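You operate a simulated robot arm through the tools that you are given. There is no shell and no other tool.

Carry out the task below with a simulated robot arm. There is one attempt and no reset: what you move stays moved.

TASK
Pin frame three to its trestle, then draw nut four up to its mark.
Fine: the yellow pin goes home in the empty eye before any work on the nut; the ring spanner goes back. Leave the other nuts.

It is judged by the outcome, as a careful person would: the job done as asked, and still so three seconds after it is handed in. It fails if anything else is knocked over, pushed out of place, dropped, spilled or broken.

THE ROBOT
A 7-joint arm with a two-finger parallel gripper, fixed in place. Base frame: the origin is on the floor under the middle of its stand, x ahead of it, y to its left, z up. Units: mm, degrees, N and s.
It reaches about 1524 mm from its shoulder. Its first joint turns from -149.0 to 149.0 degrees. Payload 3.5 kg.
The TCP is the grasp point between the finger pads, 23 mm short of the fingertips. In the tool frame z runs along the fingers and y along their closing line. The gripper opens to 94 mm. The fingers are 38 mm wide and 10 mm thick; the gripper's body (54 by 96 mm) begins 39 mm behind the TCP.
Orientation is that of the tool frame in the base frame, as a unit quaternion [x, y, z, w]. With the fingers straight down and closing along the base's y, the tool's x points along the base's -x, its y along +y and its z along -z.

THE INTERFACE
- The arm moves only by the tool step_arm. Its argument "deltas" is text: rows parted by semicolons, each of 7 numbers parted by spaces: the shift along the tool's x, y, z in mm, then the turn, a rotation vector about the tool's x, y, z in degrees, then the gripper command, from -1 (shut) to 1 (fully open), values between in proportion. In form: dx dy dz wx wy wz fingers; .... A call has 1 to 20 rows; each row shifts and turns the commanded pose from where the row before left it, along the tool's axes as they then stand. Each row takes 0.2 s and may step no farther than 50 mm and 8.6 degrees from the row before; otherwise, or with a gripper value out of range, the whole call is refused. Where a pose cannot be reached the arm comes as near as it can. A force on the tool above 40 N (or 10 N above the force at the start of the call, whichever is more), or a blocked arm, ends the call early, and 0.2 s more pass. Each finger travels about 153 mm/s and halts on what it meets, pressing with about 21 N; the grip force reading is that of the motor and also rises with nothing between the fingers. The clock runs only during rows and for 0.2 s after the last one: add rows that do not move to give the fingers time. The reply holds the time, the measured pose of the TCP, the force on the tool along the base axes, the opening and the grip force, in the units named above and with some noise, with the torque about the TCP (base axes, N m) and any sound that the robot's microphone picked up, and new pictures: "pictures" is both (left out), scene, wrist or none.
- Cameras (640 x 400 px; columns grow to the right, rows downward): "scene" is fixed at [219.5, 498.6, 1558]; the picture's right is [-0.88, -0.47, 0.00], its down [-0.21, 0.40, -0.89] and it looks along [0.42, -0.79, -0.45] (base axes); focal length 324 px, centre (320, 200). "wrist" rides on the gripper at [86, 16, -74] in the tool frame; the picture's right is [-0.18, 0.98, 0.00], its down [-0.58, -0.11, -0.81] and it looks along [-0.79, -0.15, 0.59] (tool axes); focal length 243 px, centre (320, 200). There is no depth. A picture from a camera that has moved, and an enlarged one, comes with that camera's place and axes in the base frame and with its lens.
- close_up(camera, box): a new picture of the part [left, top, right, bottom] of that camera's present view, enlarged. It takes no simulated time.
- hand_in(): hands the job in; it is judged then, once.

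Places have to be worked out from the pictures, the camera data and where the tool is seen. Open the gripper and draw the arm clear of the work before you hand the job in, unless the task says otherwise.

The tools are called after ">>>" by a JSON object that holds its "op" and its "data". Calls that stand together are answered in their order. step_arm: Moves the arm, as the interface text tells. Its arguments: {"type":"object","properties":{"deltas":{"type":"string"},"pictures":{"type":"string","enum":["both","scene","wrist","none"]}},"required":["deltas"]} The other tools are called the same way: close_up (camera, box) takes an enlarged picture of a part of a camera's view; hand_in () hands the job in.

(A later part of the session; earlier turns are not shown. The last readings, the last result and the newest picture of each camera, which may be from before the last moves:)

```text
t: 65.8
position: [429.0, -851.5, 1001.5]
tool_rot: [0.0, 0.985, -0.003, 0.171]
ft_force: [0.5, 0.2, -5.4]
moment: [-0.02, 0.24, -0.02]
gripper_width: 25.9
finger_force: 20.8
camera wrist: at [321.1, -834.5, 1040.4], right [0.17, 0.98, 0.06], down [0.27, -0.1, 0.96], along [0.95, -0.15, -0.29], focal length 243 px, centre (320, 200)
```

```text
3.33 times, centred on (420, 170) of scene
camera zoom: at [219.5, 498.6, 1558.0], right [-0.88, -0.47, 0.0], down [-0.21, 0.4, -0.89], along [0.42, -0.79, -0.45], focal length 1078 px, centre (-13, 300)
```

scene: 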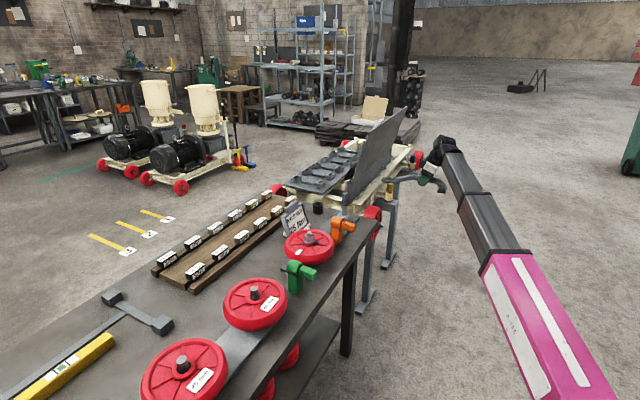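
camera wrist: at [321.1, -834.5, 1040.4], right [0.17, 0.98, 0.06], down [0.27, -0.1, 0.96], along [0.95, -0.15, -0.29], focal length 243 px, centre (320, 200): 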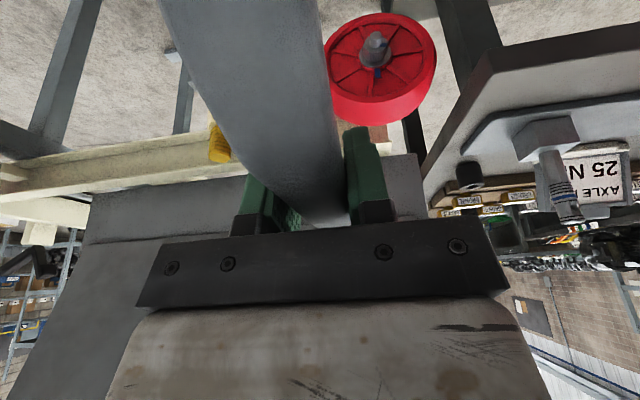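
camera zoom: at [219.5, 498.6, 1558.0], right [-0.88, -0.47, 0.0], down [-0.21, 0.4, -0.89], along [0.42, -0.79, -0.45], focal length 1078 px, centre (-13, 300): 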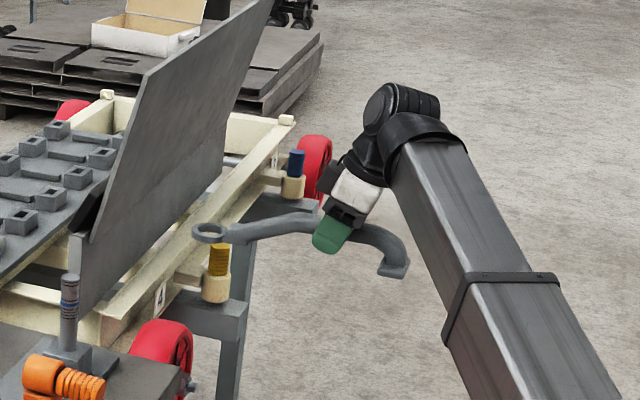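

This gives a fine profile of the spanner in hand. I zoom to measure the ring relative to the hand and check that it hangs level.

>>> {"op": "close_up", "data": {"camera": "scene", "box": [374, 160, 448, 200]}}

>>> {"op": "close_up", "data": {"camera": "scene", "box": [374, 168, 400, 184]}}

>>> {"op": "close_up", "data": {"camera": "scene", "box": [422, 172, 446, 196]}}

>>> {"op": "close_up", "data": {"camera": "wrist", "box": [200, 0, 450, 230]}}

```text
8.65 times, centred on (411, 180) of scene
camera zoom: at [219.5, 498.6, 1558.0], right [-0.88, -0.47, 0.0], down [-0.21, 0.4, -0.89], along [0.42, -0.79, -0.45], focal length 2798 px, centre (-467, 373)
```

zoom: 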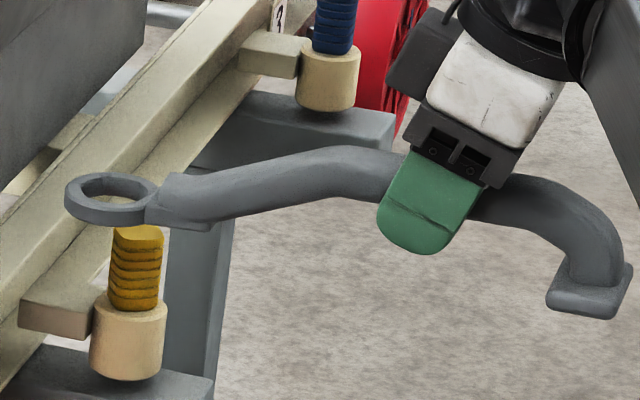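

```text
16.00 times, centred on (387, 176) of scene
camera zoom: at [219.5, 498.6, 1558.0], right [-0.88, -0.47, 0.0], down [-0.21, 0.4, -0.89], along [0.42, -0.79, -0.45], focal length 5176 px, centre (-752, 584)
```

zoom: 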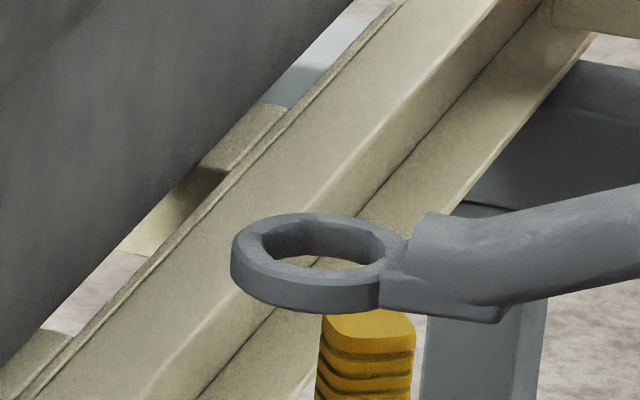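

```text
16.00 times, centred on (434, 184) of scene
camera zoom: at [219.5, 498.6, 1558.0], right [-0.88, -0.47, 0.0], down [-0.21, 0.4, -0.89], along [0.42, -0.79, -0.45], focal length 5176 px, centre (-1504, 456)
```

zoom: 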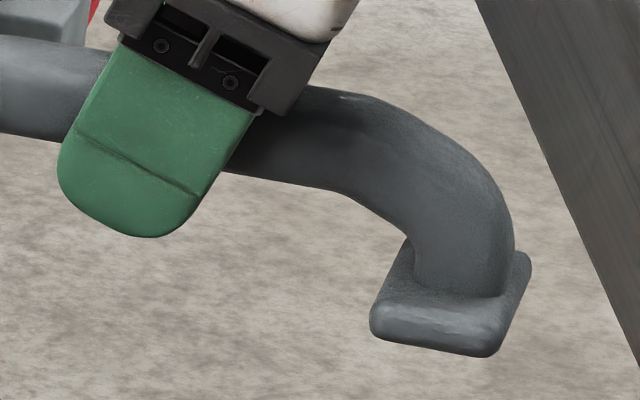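

```text
1.74 times, centred on (325, 115) of wrist
camera zoom: at [321.1, -834.5, 1040.4], right [0.17, 0.98, 0.06], down [0.27, -0.1, 0.96], along [0.95, -0.15, -0.29], focal length 422 px, centre (311, 348)
```

zoom: 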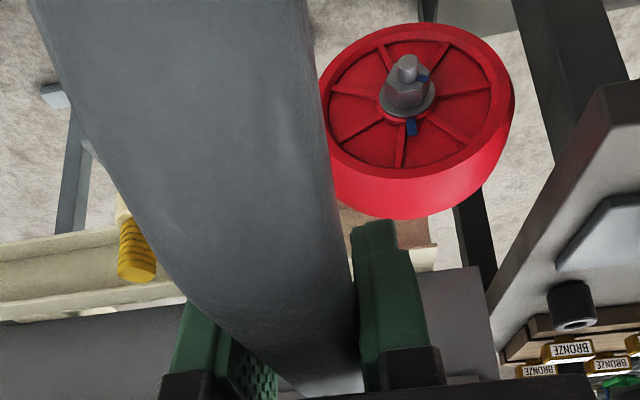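

The spanner hangs level; its ring centre is 163 mm ahead of the hand and its upper face 33 mm below the TCP, agreeing with the bench measurement. I now tilt the tool 90° so that the ring points up and its axis lies along x.

>>> {"op": "step_arm", "data": {"deltas": "0 0 0 0 -4 0 -1; 0 0 0 0 -7 0 -1; 0 0 0 0 -7 0 -1; 0 0 0 0 -7 0 -1; 0 0 0 0 -7 0 -1; 0 0 0 0 -7 0 -1; 0 0 0 0 -7 0 -1; 0 0 0 0 -7 0 -1; 0 0 0 0 -7 0 -1; 0 0 0 0 -7 0 -1; 0 0 0 0 -7 0 -1; 0 0 0 0 -7 0 -1; 0 0 0 0 -6 0 -1; 0 0 0 0 -3 0 -1; 0 0 0 0 0 0 -1", "pictures": "both"}}

>>> {"op": "close_up", "data": {"camera": "scene", "box": [380, 110, 480, 220]}}

```text
t: 69.0
position: [428.5, -850.7, 1000.8]
tool_rot: [-0.002, 0.575, -0.003, 0.818]
ft_force: [0.0, 0.4, -5.5]
moment: [0.02, 0.09, 0.03]
gripper_width: 25.8
finger_force: 20.7
camera wrist: at [387.3, -835.2, 893.0], right [-0.06, 0.98, 0.17], down [-0.96, -0.1, 0.27], along [0.29, -0.14, 0.95], focal length 243 px, centre (320, 200)
```

scene: 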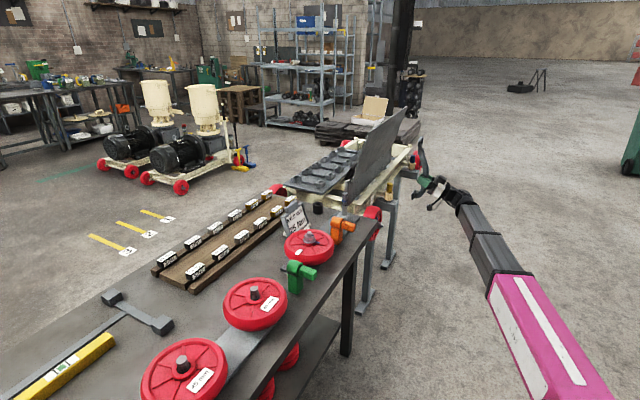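
wrist: 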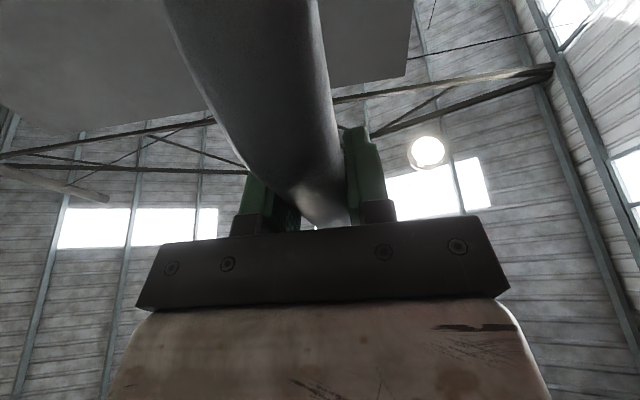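

```text
3.64 times, centred on (430, 165) of scene
camera zoom: at [219.5, 498.6, 1558.0], right [-0.88, -0.47, 0.0], down [-0.21, 0.4, -0.89], along [0.42, -0.79, -0.45], focal length 1176 px, centre (-80, 327)
```

zoom: 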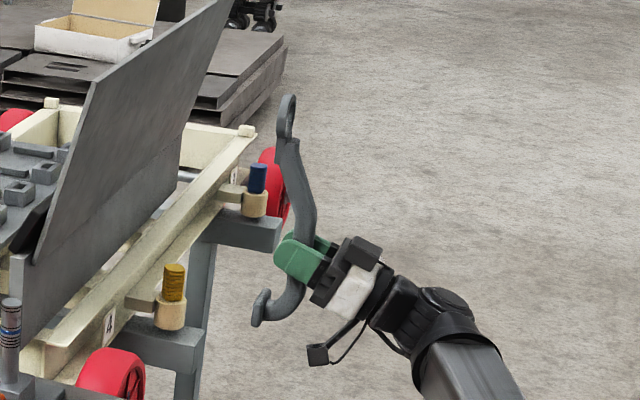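

The ring now points up with its axis along x, and the grip is unchanged. I roll the tool 30° to bring the handle to the 5 o'clock direction and start down toward the nut's height, staying well in front of the wheel.

>>> {"op": "step_arm", "data": {"deltas": "0 0 0 -1.28 0 -3.52 -1; 0 0 0 -2.565 0 -7.048 -1; 0 0 0 -2.565 0 -7.048 -1; 0 0 0 -2.565 0 -7.048 -1; 0 0 0 -1.285 0 -3.528 -1; 10.6 5.5 -2.2 0 0 0 -1; 21.3 10.99 -4.33 0 0 0 -1; 21.3 10.99 -4.33 0 0 0 -1; 21.3 10.99 -4.33 0 0 0 -1; 21.3 10.99 -4.33 0 0 0 -1; 21.3 10.99 -4.33 0 0 0 -1; 21.3 10.99 -4.33 0 0 0 -1; 21.3 10.99 -4.33 0 0 0 -1; 10.6 5.5 -2.2 0 0 0 -1; 0 0 0 0 0 0 -1", "pictures": "both"}}

>>> {"op": "close_up", "data": {"camera": "scene", "box": [350, 120, 480, 270]}}

```text
t: 72.2
position: [453.7, -861.6, 808.2]
tool_rot: [-0.213, 0.556, -0.151, 0.789]
ft_force: [0.4, 0.3, -4.8]
moment: [-0.14, 0.11, 0.01]
gripper_width: 25.8
finger_force: 21.0
camera wrist: at [412.7, -900.9, 706.6], right [-0.06, 0.94, -0.35], down [-0.96, 0.05, 0.29], along [0.29, 0.35, 0.89], focal length 243 px, centre (320, 200)
```

scene: 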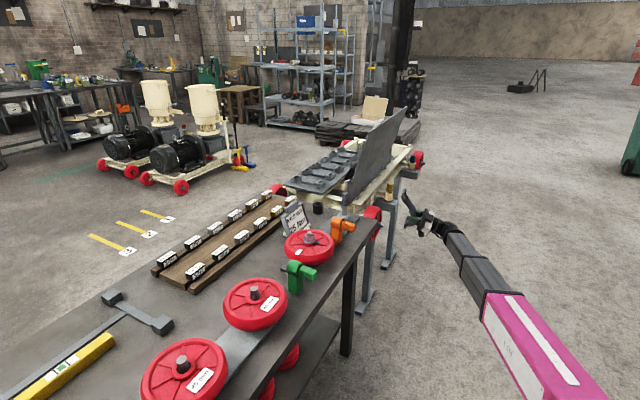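
wrist: 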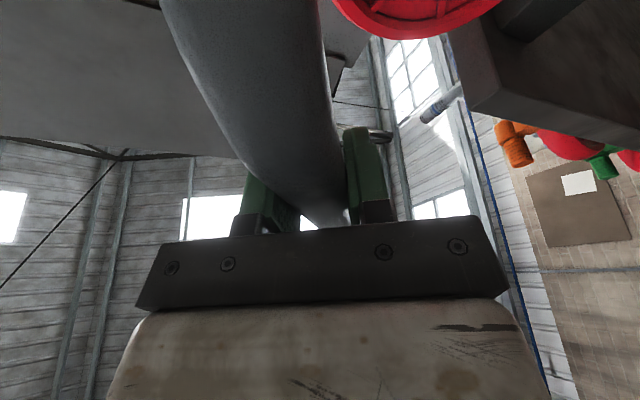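

```text
2.67 times, centred on (415, 195) of scene
camera zoom: at [219.5, 498.6, 1558.0], right [-0.88, -0.47, 0.0], down [-0.21, 0.4, -0.89], along [0.42, -0.79, -0.45], focal length 863 px, centre (67, 213)
```

zoom: 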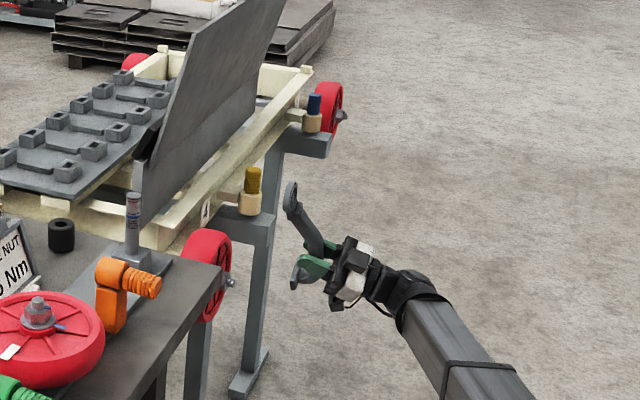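

Good: handle at 5 o'clock and pose as planned. I continue down to about (490, −870, 615), which should put the ring level with the nut and some 35 mm short of the axle tip.

>>> {"op": "step_arm", "data": {"deltas": "10.9 5.6 -1.54 0 0 0 -1; 21.7 11.1 -3.08 0 0 0 -1; 21.7 11.1 -3.08 0 0 0 -1; 21.7 11.1 -3.08 0 0 0 -1; 21.7 11.1 -3.08 0 0 0 -1; 21.7 11.1 -3.08 0 0 0 -1; 21.7 11.1 -3.08 0 0 0 -1; 21.7 11.1 -3.08 0 0 0 -1; 10.9 5.6 -1.54 0 0 0 -1; 0 0 0 0 0 0 -1; 0 0 0 0 0 0 -1", "pictures": "both"}}

>>> {"op": "close_up", "data": {"camera": "scene", "box": [360, 200, 420, 250]}}

>>> {"op": "close_up", "data": {"camera": "scene", "box": [372, 214, 400, 236]}}

>>> {"op": "close_up", "data": {"camera": "wrist", "box": [240, 0, 480, 220]}}

```text
t: 74.6
position: [487.6, -872.9, 615.2]
tool_rot: [-0.213, 0.556, -0.151, 0.789]
ft_force: [-0.6, -0.7, -5.0]
moment: [-0.1, 0.08, 0.01]
gripper_width: 25.8
finger_force: 20.7
camera wrist: at [446.7, -912.4, 513.7], right [-0.06, 0.94, -0.35], down [-0.96, 0.05, 0.29], along [0.29, 0.35, 0.89], focal length 243 px, centre (320, 200)
```

scene: 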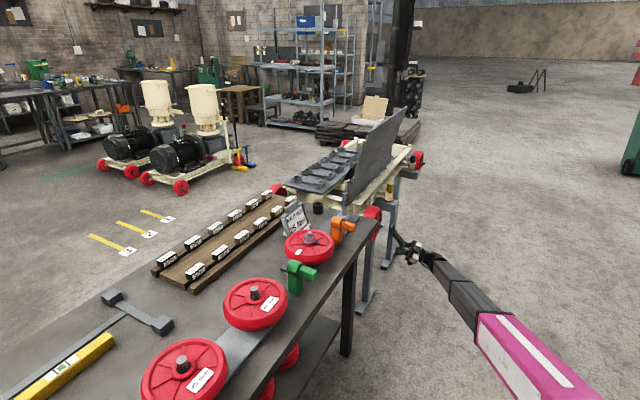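
wrist: 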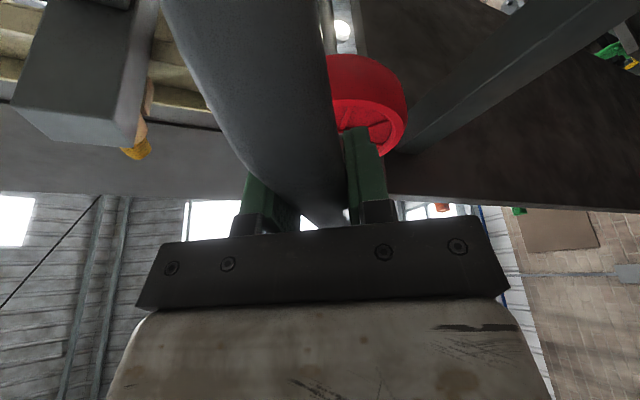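

```text
8.00 times, centred on (390, 225) of scene
camera zoom: at [219.5, 498.6, 1558.0], right [-0.88, -0.47, 0.0], down [-0.21, 0.4, -0.89], along [0.42, -0.79, -0.45], focal length 2588 px, centre (-240, 0)
```

zoom: 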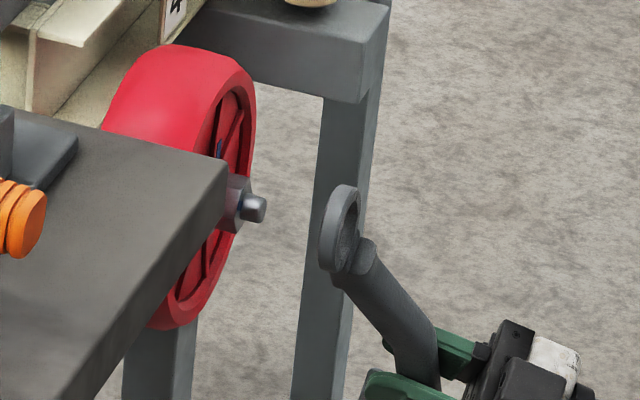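

```text
16.00 times, centred on (386, 225) of scene
camera zoom: at [219.5, 498.6, 1558.0], right [-0.88, -0.47, 0.0], down [-0.21, 0.4, -0.89], along [0.42, -0.79, -0.45], focal length 5176 px, centre (-736, -200)
```

zoom: 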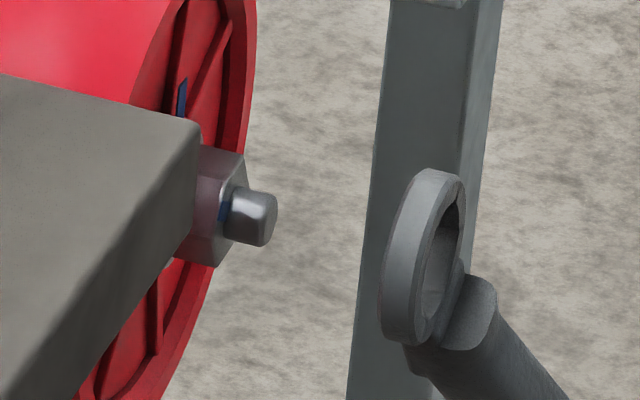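

```text
1.82 times, centred on (360, 110) of wrist
camera zoom: at [446.7, -912.4, 513.7], right [-0.06, 0.94, -0.35], down [-0.96, 0.05, 0.29], along [0.29, 0.35, 0.89], focal length 441 px, centre (247, 364)
```

zoom: 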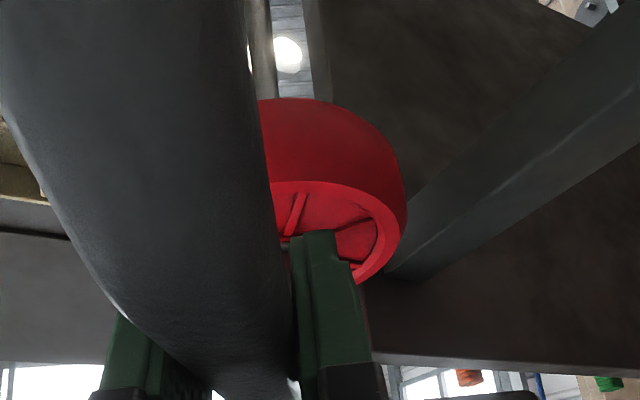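

The scene view puts the ring level with the axle (within about 1 mm) and about 40 mm short of its tip; by dead reckoning it needs about +2 mm in y. I take one more pose reading while making that small shift.

>>> {"op": "step_arm", "data": {"deltas": "-1.03 1.9 0.38 0 0 0 -1; 0 0 0 0 0 0 -1", "pictures": "none"}}

>>> {"op": "step_arm", "data": {"deltas": "0 0 0 0 0 0 -1; 0 0 0 0 0 0 -1", "pictures": "none"}}

>>> {"op": "step_arm", "data": {"deltas": "0 0 0 0 0 0 -1; 0 0 0 0 0 0 -1", "pictures": "none"}}

>>> {"op": "step_arm", "data": {"deltas": "0 0 0 0 0 0 -1", "pictures": "wrist"}}

```text
t: 75.2
position: [488.7, -870.6, 615.3]
tool_rot: [-0.214, 0.556, -0.151, 0.789]
ft_force: [-0.4, -0.2, -5.7]
moment: [-0.13, 0.06, 0.05]
gripper_width: 26.3
finger_force: 20.3
```

```text
t: 75.8
position: [487.7, -870.7, 616.1]
tool_rot: [-0.213, 0.556, -0.151, 0.789]
ft_force: [-0.3, -0.9, -5.8]
moment: [-0.16, 0.13, 0.01]
gripper_width: 25.8
finger_force: 21.2
```

```text
t: 76.4
position: [488.3, -870.0, 616.1]
tool_rot: [-0.214, 0.556, -0.15, 0.789]
ft_force: [-0.2, -0.4, -5.8]
moment: [-0.12, 0.08, -0.01]
gripper_width: 25.7
finger_force: 21.3
```

```text
t: 76.8
position: [489.7, -870.1, 615.1]
tool_rot: [-0.213, 0.556, -0.151, 0.789]
ft_force: [-0.1, -0.1, -5.1]
moment: [-0.15, 0.08, 0.02]
gripper_width: 25.9
finger_force: 21.0
camera wrist: at [447.2, -909.9, 513.5], right [-0.06, 0.94, -0.35], down [-0.95, 0.05, 0.29], along [0.29, 0.35, 0.89], focal length 243 px, centre (320, 200)
```

wrist: 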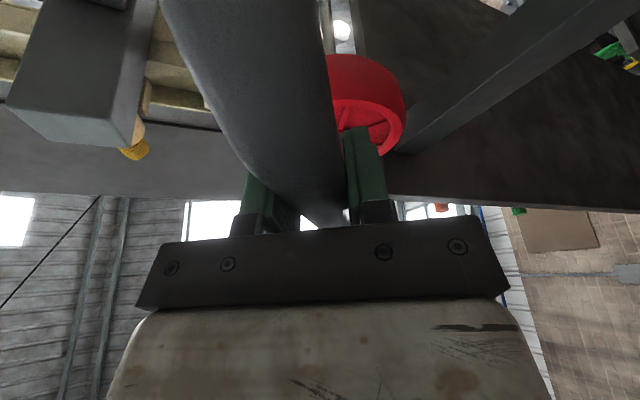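

Averaged, the hand is at (488.6, −870.3, 615.7), putting the ring centre at about (527, −788, 756.5), on the nut's axis within a millimetre. I advance 28 mm in x to just short of the axle tip and look.

>>> {"op": "step_arm", "data": {"deltas": "2.39 0 6.58 0 0 0 -1; 2.39 0 6.58 0 0 0 -1; 2.39 0 6.58 0 0 0 -1; 2.39 0 6.58 0 0 0 -1; 0 0 0 0 0 0 -1; 0 0 0 0 0 0 -1", "pictures": "scene"}}

>>> {"op": "close_up", "data": {"camera": "scene", "box": [372, 214, 400, 236]}}

>>> {"op": "close_up", "data": {"camera": "wrist", "box": [240, 0, 480, 220]}}

```text
t: 78.2
position: [516.4, -870.3, 616.1]
tool_rot: [-0.214, 0.556, -0.151, 0.789]
ft_force: [-0.3, 0.0, -5.3]
moment: [-0.11, 0.08, -0.03]
gripper_width: 26.1
finger_force: 20.9
```

scene: 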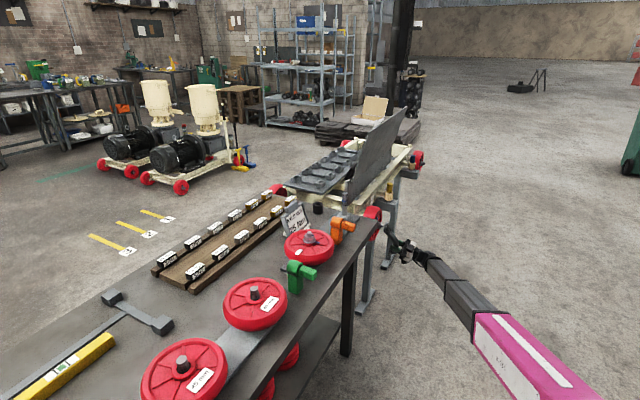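

```text
16.00 times, centred on (386, 225) of scene
camera zoom: at [219.5, 498.6, 1558.0], right [-0.88, -0.47, 0.0], down [-0.21, 0.4, -0.89], along [0.42, -0.79, -0.45], focal length 5176 px, centre (-736, -200)
```

zoom: 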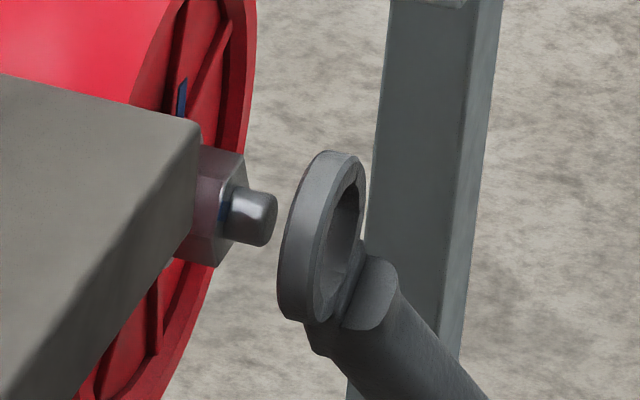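

```text
1.82 times, centred on (360, 110) of wrist
camera zoom: at [475.8, -909.2, 513.6], right [-0.06, 0.94, -0.35], down [-0.95, 0.05, 0.29], along [0.29, 0.35, 0.89], focal length 441 px, centre (247, 364)
```

zoom: 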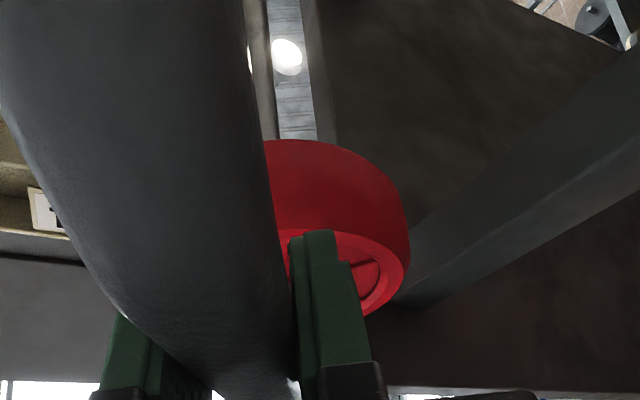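

The ring is about 20 mm from the tip and nearly coaxial. I zoom further to judge the vertical offset.

>>> {"op": "close_up", "data": {"camera": "scene", "box": [376, 219, 392, 235]}}

```text
16.00 times, centred on (384, 227) of scene
camera zoom: at [219.5, 498.6, 1558.0], right [-0.88, -0.47, 0.0], down [-0.21, 0.4, -0.89], along [0.42, -0.79, -0.45], focal length 5176 px, centre (-704, -232)
```

zoom: 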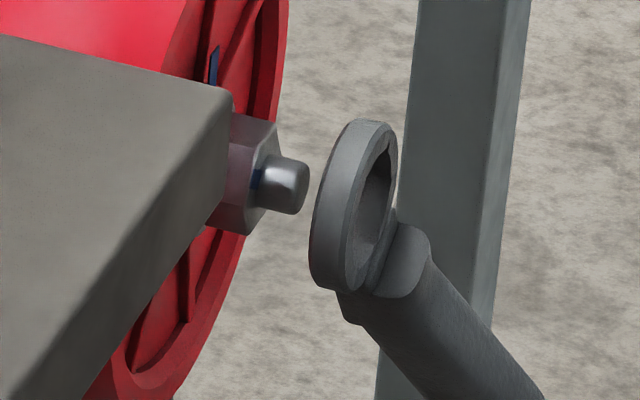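

The ring centre lies on the axle's line within about a millimetre. I advance 20 mm in 4 mm rows, letting the axle tip enter the ring, and watch the force.

>>> {"op": "step_arm", "data": {"deltas": "1.37 0 3.76 0 0 0 -1; 1.37 0 3.76 0 0 0 -1; 1.37 0 3.76 0 0 0 -1; 1.37 0 3.76 0 0 0 -1; 1.37 0 3.76 0 0 0 -1; 0 0 0 0 0 0 -1", "pictures": "none"}}

>>> {"op": "close_up", "data": {"camera": "scene", "box": [374, 219, 390, 235]}}

>>> {"op": "close_up", "data": {"camera": "wrist", "box": [240, 0, 480, 220]}}

```text
t: 79.6
position: [537.7, -870.1, 614.6]
tool_rot: [-0.213, 0.556, -0.151, 0.789]
ft_force: [-0.3, 0.0, -5.5]
moment: [-0.11, 0.11, -0.05]
gripper_width: 26.1
finger_force: 20.7
```

```text
16.00 times, centred on (382, 227) of scene
camera zoom: at [219.5, 498.6, 1558.0], right [-0.88, -0.47, 0.0], down [-0.21, 0.4, -0.89], along [0.42, -0.79, -0.45], focal length 5176 px, centre (-672, -232)
```

zoom: 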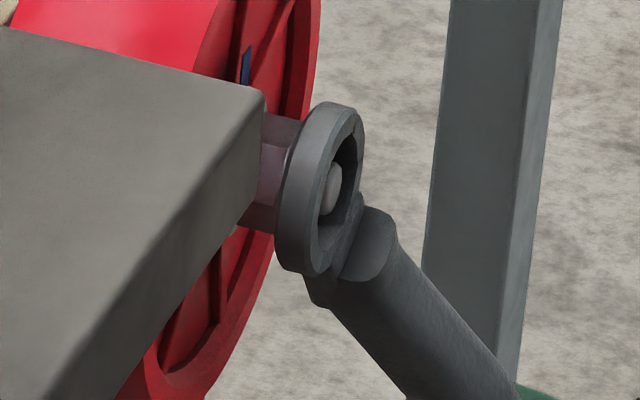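

```text
1.82 times, centred on (360, 110) of wrist
camera zoom: at [495.9, -909.4, 513.3], right [-0.06, 0.94, -0.35], down [-0.96, 0.05, 0.29], along [0.29, 0.35, 0.89], focal length 441 px, centre (247, 364)
```

zoom: 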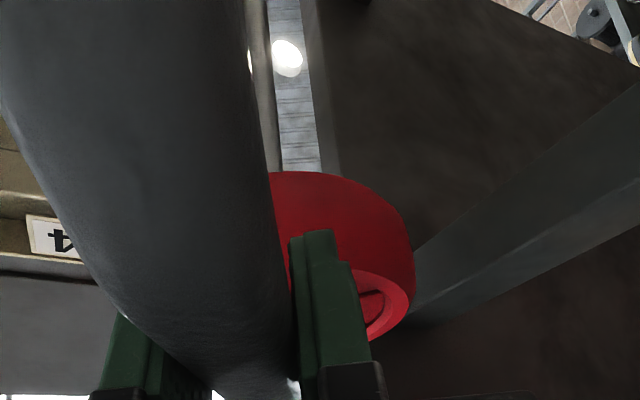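

The axle tip is inside the ring with no contact force. I press on in 2 mm rows to slip the hex over the nut.

>>> {"op": "step_arm", "data": {"deltas": "0.68 0 1.88 0 0 0 -1; 0.68 0 1.88 0 0 0 -1; 0.68 0 1.88 0 0 0 -1; 0 0 0 0 0 0 -1", "pictures": "none"}}

>>> {"op": "close_up", "data": {"camera": "scene", "box": [374, 219, 390, 235]}}

```text
t: 80.6
position: [542.2, -870.4, 615.7]
tool_rot: [-0.213, 0.555, -0.152, 0.789]
ft_force: [-5.7, -1.3, -7.6]
moment: [-0.16, -0.58, 0.39]
gripper_width: 25.9
finger_force: 21.1
```

```text
16.00 times, centred on (382, 227) of scene
camera zoom: at [219.5, 498.6, 1558.0], right [-0.88, -0.47, 0.0], down [-0.21, 0.4, -0.89], along [0.42, -0.79, -0.45], focal length 5176 px, centre (-672, -232)
```

zoom: 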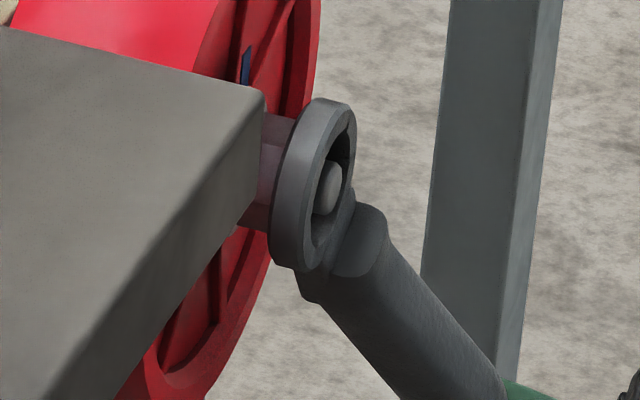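

Contact: about 5–6 N against the nut's face, the moment placing it near the ring's centre, so the hex is not quite lined up. I press slightly more and read the forces to learn which side is touching.

>>> {"op": "step_arm", "data": {"deltas": "0.68 0 1.88 0 0 0 -1; 0 0 0 0 0 0 -1", "pictures": "none"}}

>>> {"op": "step_arm", "data": {"deltas": "0 0 0 0 0 0 -1; 0 0 0 0 0 0 -1", "pictures": "none"}}

>>> {"op": "step_arm", "data": {"deltas": "0 0 0 0 0 0 -1; 0 0 0 0 0 0 -1", "pictures": "wrist"}}

>>> {"op": "close_up", "data": {"camera": "scene", "box": [374, 219, 390, 235]}}

```text
t: 81.2
position: [544.8, -869.6, 615.0]
tool_rot: [-0.213, 0.556, -0.151, 0.789]
ft_force: [-5.7, -1.2, -7.0]
moment: [-0.08, -0.55, 0.43]
gripper_width: 26.0
finger_force: 21.7
```

```text
t: 81.8
position: [544.7, -870.5, 615.5]
tool_rot: [-0.213, 0.556, -0.151, 0.789]
ft_force: [-5.5, -2.2, -8.0]
moment: [0.0, -0.53, 0.33]
gripper_width: 25.7
finger_force: 21.3
```

```text
t: 82.4
position: [544.6, -870.2, 615.0]
tool_rot: [-0.213, 0.556, -0.151, 0.789]
ft_force: [-3.8, -0.7, -6.6]
moment: [0.01, -0.47, 0.25]
gripper_width: 25.9
finger_force: 20.7
camera wrist: at [503.9, -909.5, 513.7], right [-0.06, 0.94, -0.35], down [-0.96, 0.05, 0.29], along [0.29, 0.35, 0.89], focal length 243 px, centre (320, 200)
```

wrist: 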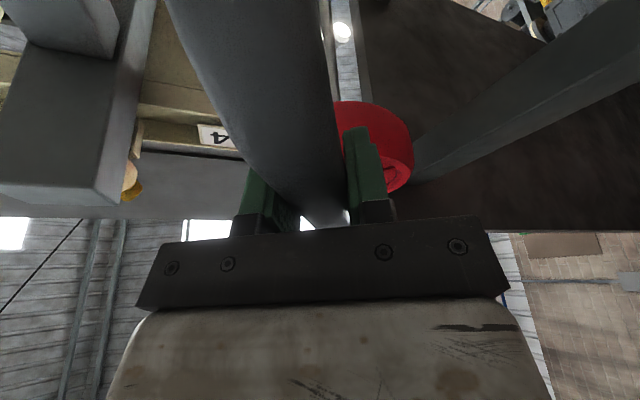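

```text
16.00 times, centred on (382, 227) of scene
camera zoom: at [219.5, 498.6, 1558.0], right [-0.88, -0.47, 0.0], down [-0.21, 0.4, -0.89], along [0.42, -0.79, -0.45], focal length 5176 px, centre (-672, -232)
```

zoom: 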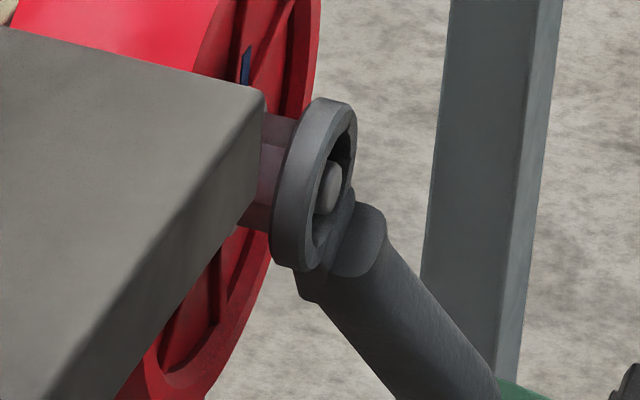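

Pushing further only makes the spanner pivot slightly in the pads (about 5 N is the limit), so force won't do it. I back off 4 mm, correct the ring by (−0.4 y, +0.6 z), turn it 4° counter-clockwise off the nut, and come forward to touch lightly again before feeling for the hex by turning clockwise.

>>> {"op": "step_arm", "data": {"deltas": "-1.64 -0.65 -3.66 0 0 0 -1; -0.373 -11.37 0.136 -1.368 0 -3.759 -1; 0 0 0 0 0 0 -1", "pictures": "none"}}

>>> {"op": "close_up", "data": {"camera": "scene", "box": [374, 219, 390, 235]}}

>>> {"op": "close_up", "data": {"camera": "scene", "box": [370, 210, 410, 260]}}

```text
t: 83.2
position: [541.3, -878.5, 622.0]
tool_rot: [-0.243, 0.55, -0.17, 0.781]
ft_force: [0.0, -0.9, -5.6]
moment: [-0.12, 0.08, -0.02]
gripper_width: 25.9
finger_force: 20.9
```

```text
16.00 times, centred on (382, 227) of scene
camera zoom: at [219.5, 498.6, 1558.0], right [-0.88, -0.47, 0.0], down [-0.21, 0.4, -0.89], along [0.42, -0.79, -0.45], focal length 5176 px, centre (-672, -232)
```

zoom: 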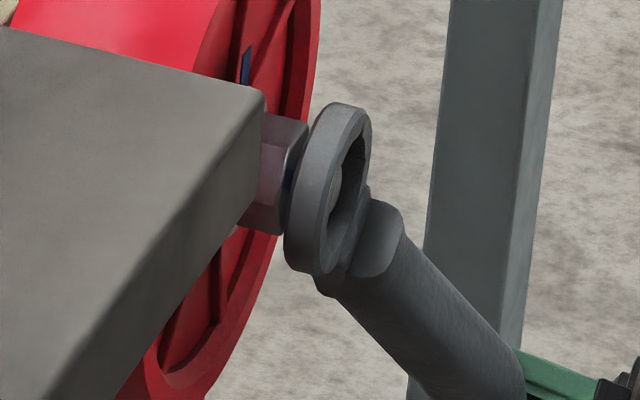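

```text
8.00 times, centred on (390, 235) of scene
camera zoom: at [219.5, 498.6, 1558.0], right [-0.88, -0.47, 0.0], down [-0.21, 0.4, -0.89], along [0.42, -0.79, -0.45], focal length 2588 px, centre (-240, -80)
```

zoom: 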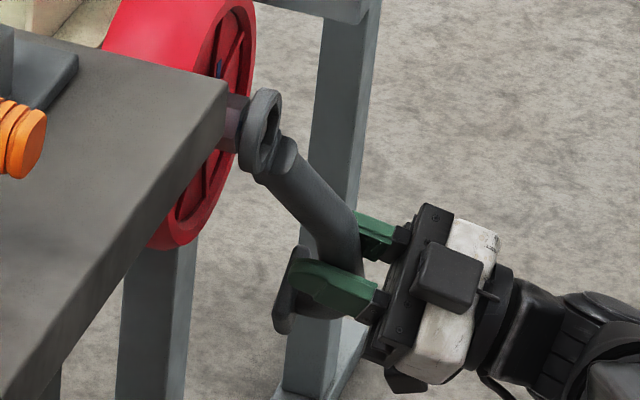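

Comparing nut outline and ring centre in this view, the ring is within about half a millimetre of the axis as seen from here, with roughly 5 mm gap. I advance gently to touch at this −4° angle.

>>> {"op": "step_arm", "data": {"deltas": "1.37 0 3.76 0 0 0 -1; 0 0 0 0 0 0 -1", "pictures": "none"}}

>>> {"op": "step_arm", "data": {"deltas": "0.51 0 1.41 0 0 0 -1; 0 0 0 0 0 0 -1", "pictures": "none"}}

>>> {"op": "close_up", "data": {"camera": "scene", "box": [374, 219, 390, 235]}}

```text
t: 83.8
position: [544.1, -878.9, 622.0]
tool_rot: [-0.241, 0.55, -0.171, 0.781]
ft_force: [-1.2, 0.0, -5.3]
moment: [-0.1, 0.06, 0.0]
gripper_width: 26.0
finger_force: 20.8
```

```text
t: 84.4
position: [545.9, -880.1, 621.7]
tool_rot: [-0.242, 0.55, -0.17, 0.781]
ft_force: [-5.1, 0.8, -7.8]
moment: [-0.35, -0.51, 0.52]
gripper_width: 26.1
finger_force: 21.1
```

```text
16.00 times, centred on (382, 227) of scene
camera zoom: at [219.5, 498.6, 1558.0], right [-0.88, -0.47, 0.0], down [-0.21, 0.4, -0.89], along [0.42, -0.79, -0.45], focal length 5176 px, centre (-672, -232)
```

zoom: 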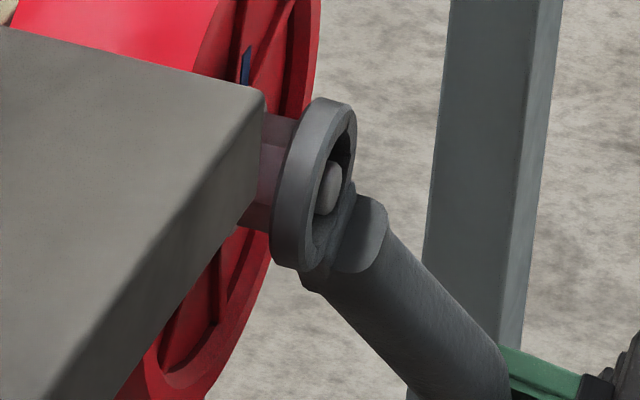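

Touching again at about 5 N. Now I turn clockwise 2° at a time about the nut's axis, looking for the force to drop as the hex lines up.

>>> {"op": "step_arm", "data": {"deltas": "-0.023 2.845 0.008 0.342 0 0.94 -1; -0.023 2.845 0.008 0.342 0 0.94 -1; 0 0 0 0 0 0 -1", "pictures": "none"}}

>>> {"op": "step_arm", "data": {"deltas": "-0.023 2.845 0.008 0.342 0 0.94 -1; -0.023 2.845 0.008 0.342 0 0.94 -1; 0 0 0 0 0 0 -1", "pictures": "none"}}

>>> {"op": "step_arm", "data": {"deltas": "-0.023 2.845 0.008 0.342 0 0.94 -1; -0.023 2.845 0.008 0.342 0 0.94 -1; 0 0 0 0 0 0 -1", "pictures": "none"}}

>>> {"op": "close_up", "data": {"camera": "scene", "box": [374, 219, 390, 235]}}

```text
t: 85.2
position: [545.4, -874.9, 619.2]
tool_rot: [-0.228, 0.553, -0.16, 0.785]
ft_force: [-5.6, -0.1, -4.5]
moment: [0.09, -0.64, 0.39]
gripper_width: 26.0
finger_force: 20.6
```

```text
t: 86.0
position: [546.0, -869.9, 614.6]
tool_rot: [-0.213, 0.556, -0.151, 0.789]
ft_force: [-4.9, -1.1, -2.7]
moment: [0.08, -0.62, 0.35]
gripper_width: 25.8
finger_force: 20.5
```

```text
t: 86.8
position: [547.1, -865.5, 613.3]
tool_rot: [-0.2, 0.558, -0.142, 0.793]
ft_force: [-5.7, -1.1, -8.1]
moment: [-0.04, -0.58, 0.32]
gripper_width: 25.9
finger_force: 21.1
```

```text
16.00 times, centred on (382, 227) of scene
camera zoom: at [219.5, 498.6, 1558.0], right [-0.88, -0.47, 0.0], down [-0.21, 0.4, -0.89], along [0.42, -0.79, -0.45], focal length 5176 px, centre (-672, -232)
```

zoom: 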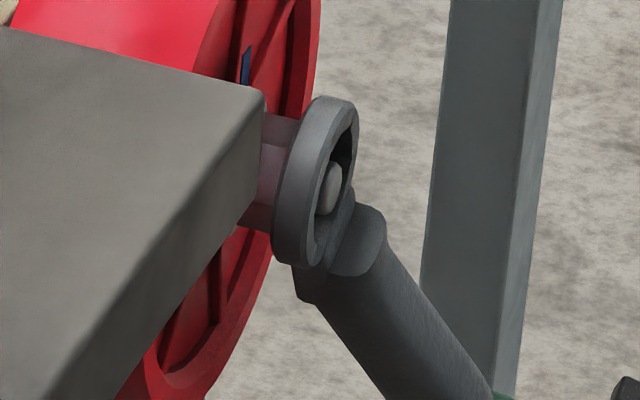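

No drop-in between −4° and +2°, so the ring must be off sideways along the scene camera's blind direction. I use the wrist camera on the wheel's rim to fix the axis relative to the hand.

>>> {"op": "close_up", "data": {"camera": "wrist", "box": [320, 90, 430, 200]}}

>>> {"op": "close_up", "data": {"camera": "wrist", "box": [130, 60, 260, 200]}}

```text
3.64 times, centred on (375, 145) of wrist
camera zoom: at [505.8, -901.7, 509.8], right [-0.06, 0.95, -0.31], down [-0.95, 0.04, 0.29], along [0.29, 0.32, 0.9], focal length 882 px, centre (120, 400)
```

zoom: 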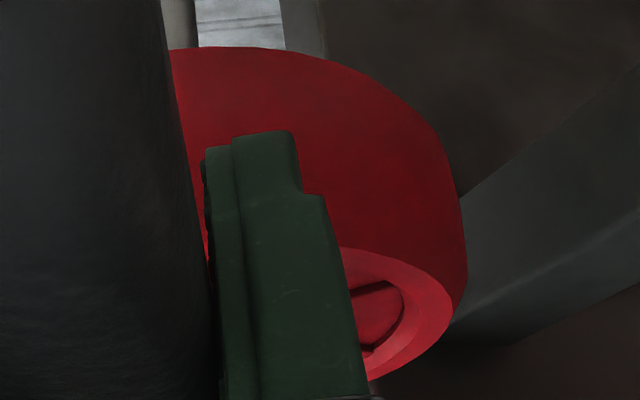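

```text
2.86 times, centred on (195, 130) of wrist
camera zoom: at [505.8, -901.7, 509.8], right [-0.06, 0.95, -0.31], down [-0.95, 0.04, 0.29], along [0.29, 0.32, 0.9], focal length 693 px, centre (677, 400)
```

zoom: 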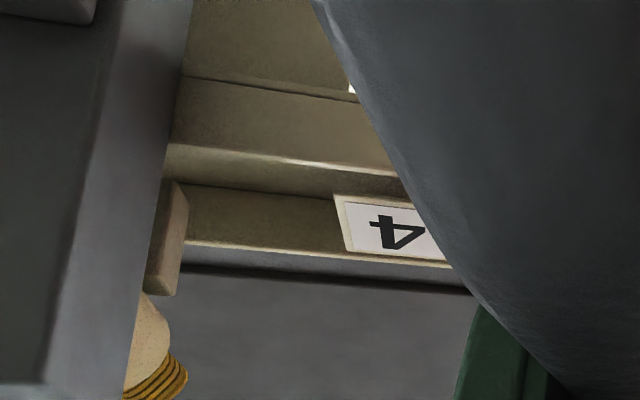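

That view shows too little of the wheel. A better way: the axle tip is already inside the ring, so I can back off the nut face slightly and feel sideways until the ring touches the tip on each side; the midpoint is the true centre.

>>> {"op": "step_arm", "data": {"deltas": "-1.37 0 -3.76 0 0 0 -1; -0.093 -5.69 0.034 -0.684 0 -1.88 -1; 0 0 0 0 0 0 -1; 0 0 0 0 0 0 -1", "pictures": "none"}}

>>> {"op": "step_arm", "data": {"deltas": "0 0 0 0 0 0 -1; 0 2 0 0 0 0 -1; 0 2 0 0 0 0 -1; 0 0 0 0 0 0 -1", "pictures": "none"}}

>>> {"op": "close_up", "data": {"camera": "scene", "box": [374, 219, 390, 235]}}

```text
t: 87.8
position: [542.8, -870.8, 616.3]
tool_rot: [-0.213, 0.556, -0.151, 0.789]
ft_force: [0.4, -0.3, -5.8]
moment: [-0.11, 0.06, 0.0]
gripper_width: 26.0
finger_force: 20.9
```

```text
t: 88.8
position: [541.7, -868.4, 614.2]
tool_rot: [-0.213, 0.556, -0.151, 0.789]
ft_force: [0.0, -0.8, -5.1]
moment: [-0.13, 0.07, -0.01]
gripper_width: 25.8
finger_force: 20.9
```

```text
16.00 times, centred on (382, 227) of scene
camera zoom: at [219.5, 498.6, 1558.0], right [-0.88, -0.47, 0.0], down [-0.21, 0.4, -0.89], along [0.42, -0.79, -0.45], focal length 5176 px, centre (-672, -232)
```

zoom: 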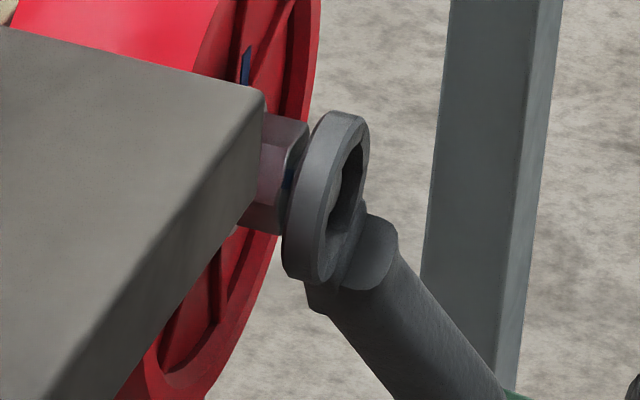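

At +4 mm sideways there is still no contact. I continue in 1 mm steps on that side.

>>> {"op": "step_arm", "data": {"deltas": "0 1 0 0 0 0 -1; 0 1 0 0 0 0 -1; 0 0 0 0 0 0 -1", "pictures": "none"}}

>>> {"op": "step_arm", "data": {"deltas": "0 1 0 0 0 0 -1; 0 0 0 0 0 0 -1", "pictures": "none"}}

>>> {"op": "step_arm", "data": {"deltas": "0 1 0 0 0 0 -1; 0 0 0 0 0 0 -1", "pictures": "none"}}

```text
t: 89.6
position: [542.9, -864.8, 612.5]
tool_rot: [-0.214, 0.556, -0.15, 0.789]
ft_force: [-0.5, 0.0, -6.2]
moment: [-0.18, 0.12, 0.02]
gripper_width: 25.7
finger_force: 21.3
```

```text
t: 90.2
position: [543.5, -864.8, 612.6]
tool_rot: [-0.214, 0.556, -0.15, 0.789]
ft_force: [0.2, 0.8, -5.4]
moment: [-0.13, 0.07, 0.01]
gripper_width: 25.8
finger_force: 20.9
```

```text
t: 90.8
position: [543.0, -863.6, 610.7]
tool_rot: [-0.214, 0.556, -0.15, 0.789]
ft_force: [-0.1, -0.1, -5.3]
moment: [-0.04, 0.11, -0.03]
gripper_width: 25.9
finger_force: 21.4
```

Still free at +8 mm. I continue on, 1 mm at a time.

>>> {"op": "step_arm", "data": {"deltas": "0 1 0 0 0 0 -1; 0 0 0 0 0 0 -1", "pictures": "none"}}

>>> {"op": "step_arm", "data": {"deltas": "0 1 0 0 0 0 -1; 0 0 0 0 0 0 -1", "pictures": "none"}}

>>> {"op": "close_up", "data": {"camera": "scene", "box": [374, 219, 390, 235]}}

```text
t: 91.4
position: [542.4, -863.8, 610.0]
tool_rot: [-0.213, 0.556, -0.151, 0.789]
ft_force: [0.6, -3.1, -1.3]
moment: [0.69, 0.08, -0.17]
gripper_width: 25.6
finger_force: 20.5
```

```text
t: 92.0
position: [541.2, -863.0, 610.1]
tool_rot: [-0.213, 0.556, -0.151, 0.789]
ft_force: [-0.7, -6.1, -0.9]
moment: [1.17, -0.15, -0.14]
gripper_width: 25.9
finger_force: 20.9
```

```text
16.00 times, centred on (382, 227) of scene
camera zoom: at [219.5, 498.6, 1558.0], right [-0.88, -0.47, 0.0], down [-0.21, 0.4, -0.89], along [0.42, -0.79, -0.45], focal length 5176 px, centre (-672, -232)
```

zoom: 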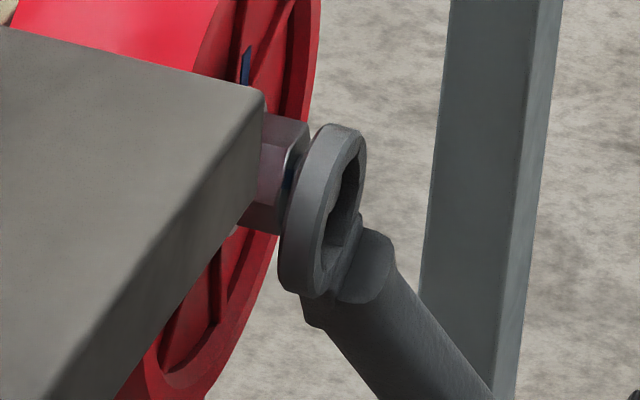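

Contact on this side begins at about +8 mm. Now I cross over to feel for the other side.

>>> {"op": "step_arm", "data": {"deltas": "0 -5 0 0 0 0 -1; 0 -5 0 0 0 0 -1; 0 -5 0 0 0 0 -1; 0 0 0 0 0 0 -1", "pictures": "none"}}

>>> {"op": "step_arm", "data": {"deltas": "0 -1 0 0 0 0 -1; 0 0 0 0 0 0 -1", "pictures": "none"}}

>>> {"op": "step_arm", "data": {"deltas": "0 -1 0 0 0 0 -1; 0 0 0 0 0 0 -1", "pictures": "none"}}

>>> {"op": "step_arm", "data": {"deltas": "0 -1 0 0 0 0 -1; 0 0 0 0 0 0 -1", "pictures": "none"}}

```text
t: 93.0
position: [541.9, -875.4, 616.7]
tool_rot: [-0.213, 0.557, -0.15, 0.789]
ft_force: [-0.2, -0.2, -4.7]
moment: [-0.14, 0.07, 0.01]
gripper_width: 25.8
finger_force: 20.5
```

```text
t: 93.6
position: [543.1, -876.3, 618.7]
tool_rot: [-0.214, 0.556, -0.15, 0.789]
ft_force: [-0.2, -0.6, -5.1]
moment: [-0.12, 0.09, 0.04]
gripper_width: 26.0
finger_force: 21.2
```

```text
t: 94.2
position: [544.3, -876.7, 619.3]
tool_rot: [-0.213, 0.556, -0.15, 0.789]
ft_force: [0.1, -0.1, -5.9]
moment: [-0.12, 0.07, 0.0]
gripper_width: 26.1
finger_force: 21.6
```

```text
t: 94.8
position: [542.2, -878.4, 618.8]
tool_rot: [-0.214, 0.556, -0.151, 0.789]
ft_force: [0.3, 0.4, -4.8]
moment: [-0.11, 0.12, 0.02]
gripper_width: 25.8
finger_force: 21.0
```

At −8 mm it is still free; I continue.

>>> {"op": "step_arm", "data": {"deltas": "0 -1 0 0 0 0 -1; 0 0 0 0 0 0 -1", "pictures": "none"}}

>>> {"op": "step_arm", "data": {"deltas": "0 -1 0 0 0 0 -1; 0 0 0 0 0 0 -1", "pictures": "none"}}

>>> {"op": "step_arm", "data": {"deltas": "0 -1 0 0 0 0 -1; 0 0 0 0 0 0 -1", "pictures": "none"}}

>>> {"op": "close_up", "data": {"camera": "scene", "box": [374, 219, 390, 235]}}

```text
t: 95.4
position: [541.3, -878.6, 619.9]
tool_rot: [-0.215, 0.556, -0.151, 0.789]
ft_force: [0.9, 2.8, -8.6]
moment: [-0.7, 0.21, 0.09]
gripper_width: 25.8
finger_force: 20.9
```

```text
t: 96.0
position: [542.4, -878.8, 620.2]
tool_rot: [-0.215, 0.555, -0.151, 0.789]
ft_force: [-0.3, 4.4, -8.4]
moment: [-1.12, 0.1, 0.23]
gripper_width: 26.1
finger_force: 20.9
```

```text
t: 96.6
position: [541.7, -880.5, 621.9]
tool_rot: [-0.213, 0.556, -0.151, 0.789]
ft_force: [1.6, 4.7, -6.9]
moment: [-1.19, 0.44, -0.05]
gripper_width: 26.4
finger_force: 20.9
```

```text
16.00 times, centred on (382, 227) of scene
camera zoom: at [219.5, 498.6, 1558.0], right [-0.88, -0.47, 0.0], down [-0.21, 0.4, -0.89], along [0.42, -0.79, -0.45], focal length 5176 px, centre (-672, -232)
```

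zoom: 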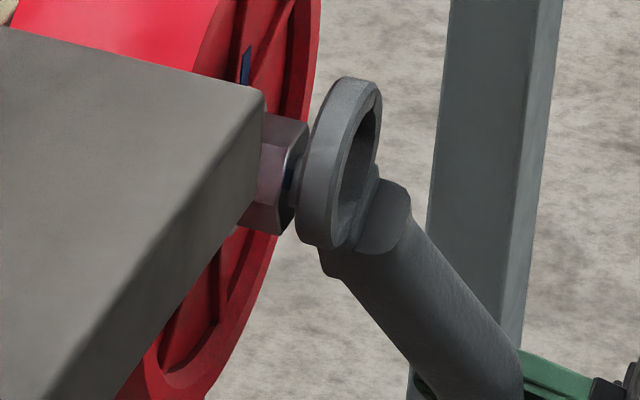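

Contact on this side begins at about −8.2 mm, so sideways the start position was already centred. I return to the middle and do the same along the handle's direction.

>>> {"op": "step_arm", "data": {"deltas": "0 5 0 0 0 0 -1; 0 6 0 0 0 0 -1; 2.82 0 -1.02 0 0 0 -1; 2.82 0 -1.02 0 0 0 -1; 0 0 0 0 0 0 -1", "pictures": "none"}}

>>> {"op": "step_arm", "data": {"deltas": "0.94 0 -0.34 0 0 0 -1; 0 0 0 0 0 0 -1", "pictures": "none"}}

>>> {"op": "step_arm", "data": {"deltas": "0.94 0 -0.34 0 0 0 -1; 0 0 0 0 0 0 -1", "pictures": "none"}}

>>> {"op": "step_arm", "data": {"deltas": "0.94 0 -0.34 0 0 0 -1; 0 0 0 0 0 0 -1", "pictures": "none"}}

```text
t: 97.8
position: [541.7, -873.7, 611.6]
tool_rot: [-0.213, 0.556, -0.151, 0.789]
ft_force: [0.7, -0.3, -5.1]
moment: [-0.15, 0.1, 0.01]
gripper_width: 25.8
finger_force: 21.4
```

```text
t: 98.4
position: [541.6, -874.0, 609.2]
tool_rot: [-0.214, 0.556, -0.15, 0.789]
ft_force: [-0.1, 0.9, -5.5]
moment: [-0.14, 0.09, 0.0]
gripper_width: 26.2
finger_force: 21.2
```

```text
t: 99.0
position: [542.4, -874.1, 609.5]
tool_rot: [-0.214, 0.556, -0.15, 0.789]
ft_force: [-0.1, -0.3, -5.7]
moment: [-0.11, 0.07, -0.01]
gripper_width: 25.7
finger_force: 20.7
```

```text
t: 99.6
position: [541.3, -874.8, 608.0]
tool_rot: [-0.214, 0.556, -0.151, 0.789]
ft_force: [0.4, -0.7, -4.7]
moment: [-0.11, 0.09, 0.02]
gripper_width: 25.9
finger_force: 21.0
```

At +9 mm along the handle still free (about 9.4 mm is expected). I continue.

>>> {"op": "step_arm", "data": {"deltas": "0.94 0 -0.34 0 0 0 -1; 0 0 0 0 0 0 -1", "pictures": "none"}}

>>> {"op": "step_arm", "data": {"deltas": "0.94 0 -0.34 0 0 0 -1; 0 0 0 0 0 0 -1", "pictures": "none"}}

>>> {"op": "step_arm", "data": {"deltas": "0.94 0 -0.34 0 0 0 -1; 0 0 0 0 0 0 -1", "pictures": "none"}}

>>> {"op": "step_arm", "data": {"deltas": "0.94 0 -0.34 0 0 0 -1; 0 0 0 0 0 0 -1", "pictures": "none"}}

>>> {"op": "close_up", "data": {"camera": "scene", "box": [374, 219, 390, 235]}}

```text
t: 100.2
position: [541.4, -875.0, 607.1]
tool_rot: [-0.214, 0.556, -0.15, 0.789]
ft_force: [-0.3, 0.1, -4.9]
moment: [-0.12, 0.11, 0.0]
gripper_width: 25.7
finger_force: 21.0
```

```text
t: 100.8
position: [541.2, -877.0, 606.8]
tool_rot: [-0.213, 0.556, -0.151, 0.789]
ft_force: [-0.3, -0.3, -4.6]
moment: [-0.11, 0.09, 0.01]
gripper_width: 25.6
finger_force: 20.9
```

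```text
t: 101.4
position: [542.2, -876.3, 606.3]
tool_rot: [-0.213, 0.555, -0.151, 0.79]
ft_force: [1.7, 2.1, 5.4]
moment: [0.45, 0.18, -0.18]
gripper_width: 25.9
finger_force: 20.9
```

```text
t: 102.0
position: [541.2, -876.1, 605.5]
tool_rot: [-0.214, 0.555, -0.15, 0.79]
ft_force: [3.7, 6.2, 15.0]
moment: [0.68, 0.18, -0.18]
gripper_width: 26.0
finger_force: 21.3
```

```text
16.00 times, centred on (382, 227) of scene
camera zoom: at [219.5, 498.6, 1558.0], right [-0.88, -0.47, 0.0], down [-0.21, 0.4, -0.89], along [0.42, -0.79, -0.45], focal length 5176 px, centre (-672, -232)
```

zoom: 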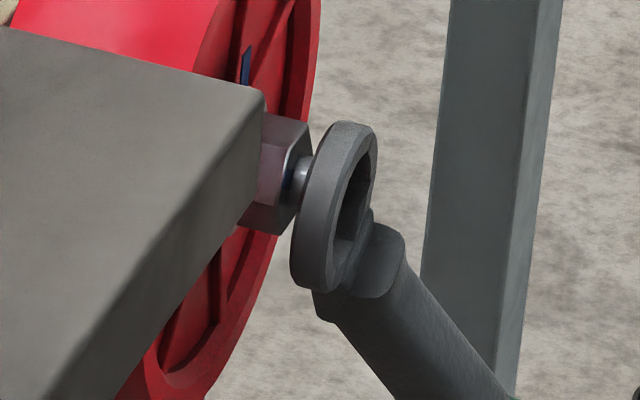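

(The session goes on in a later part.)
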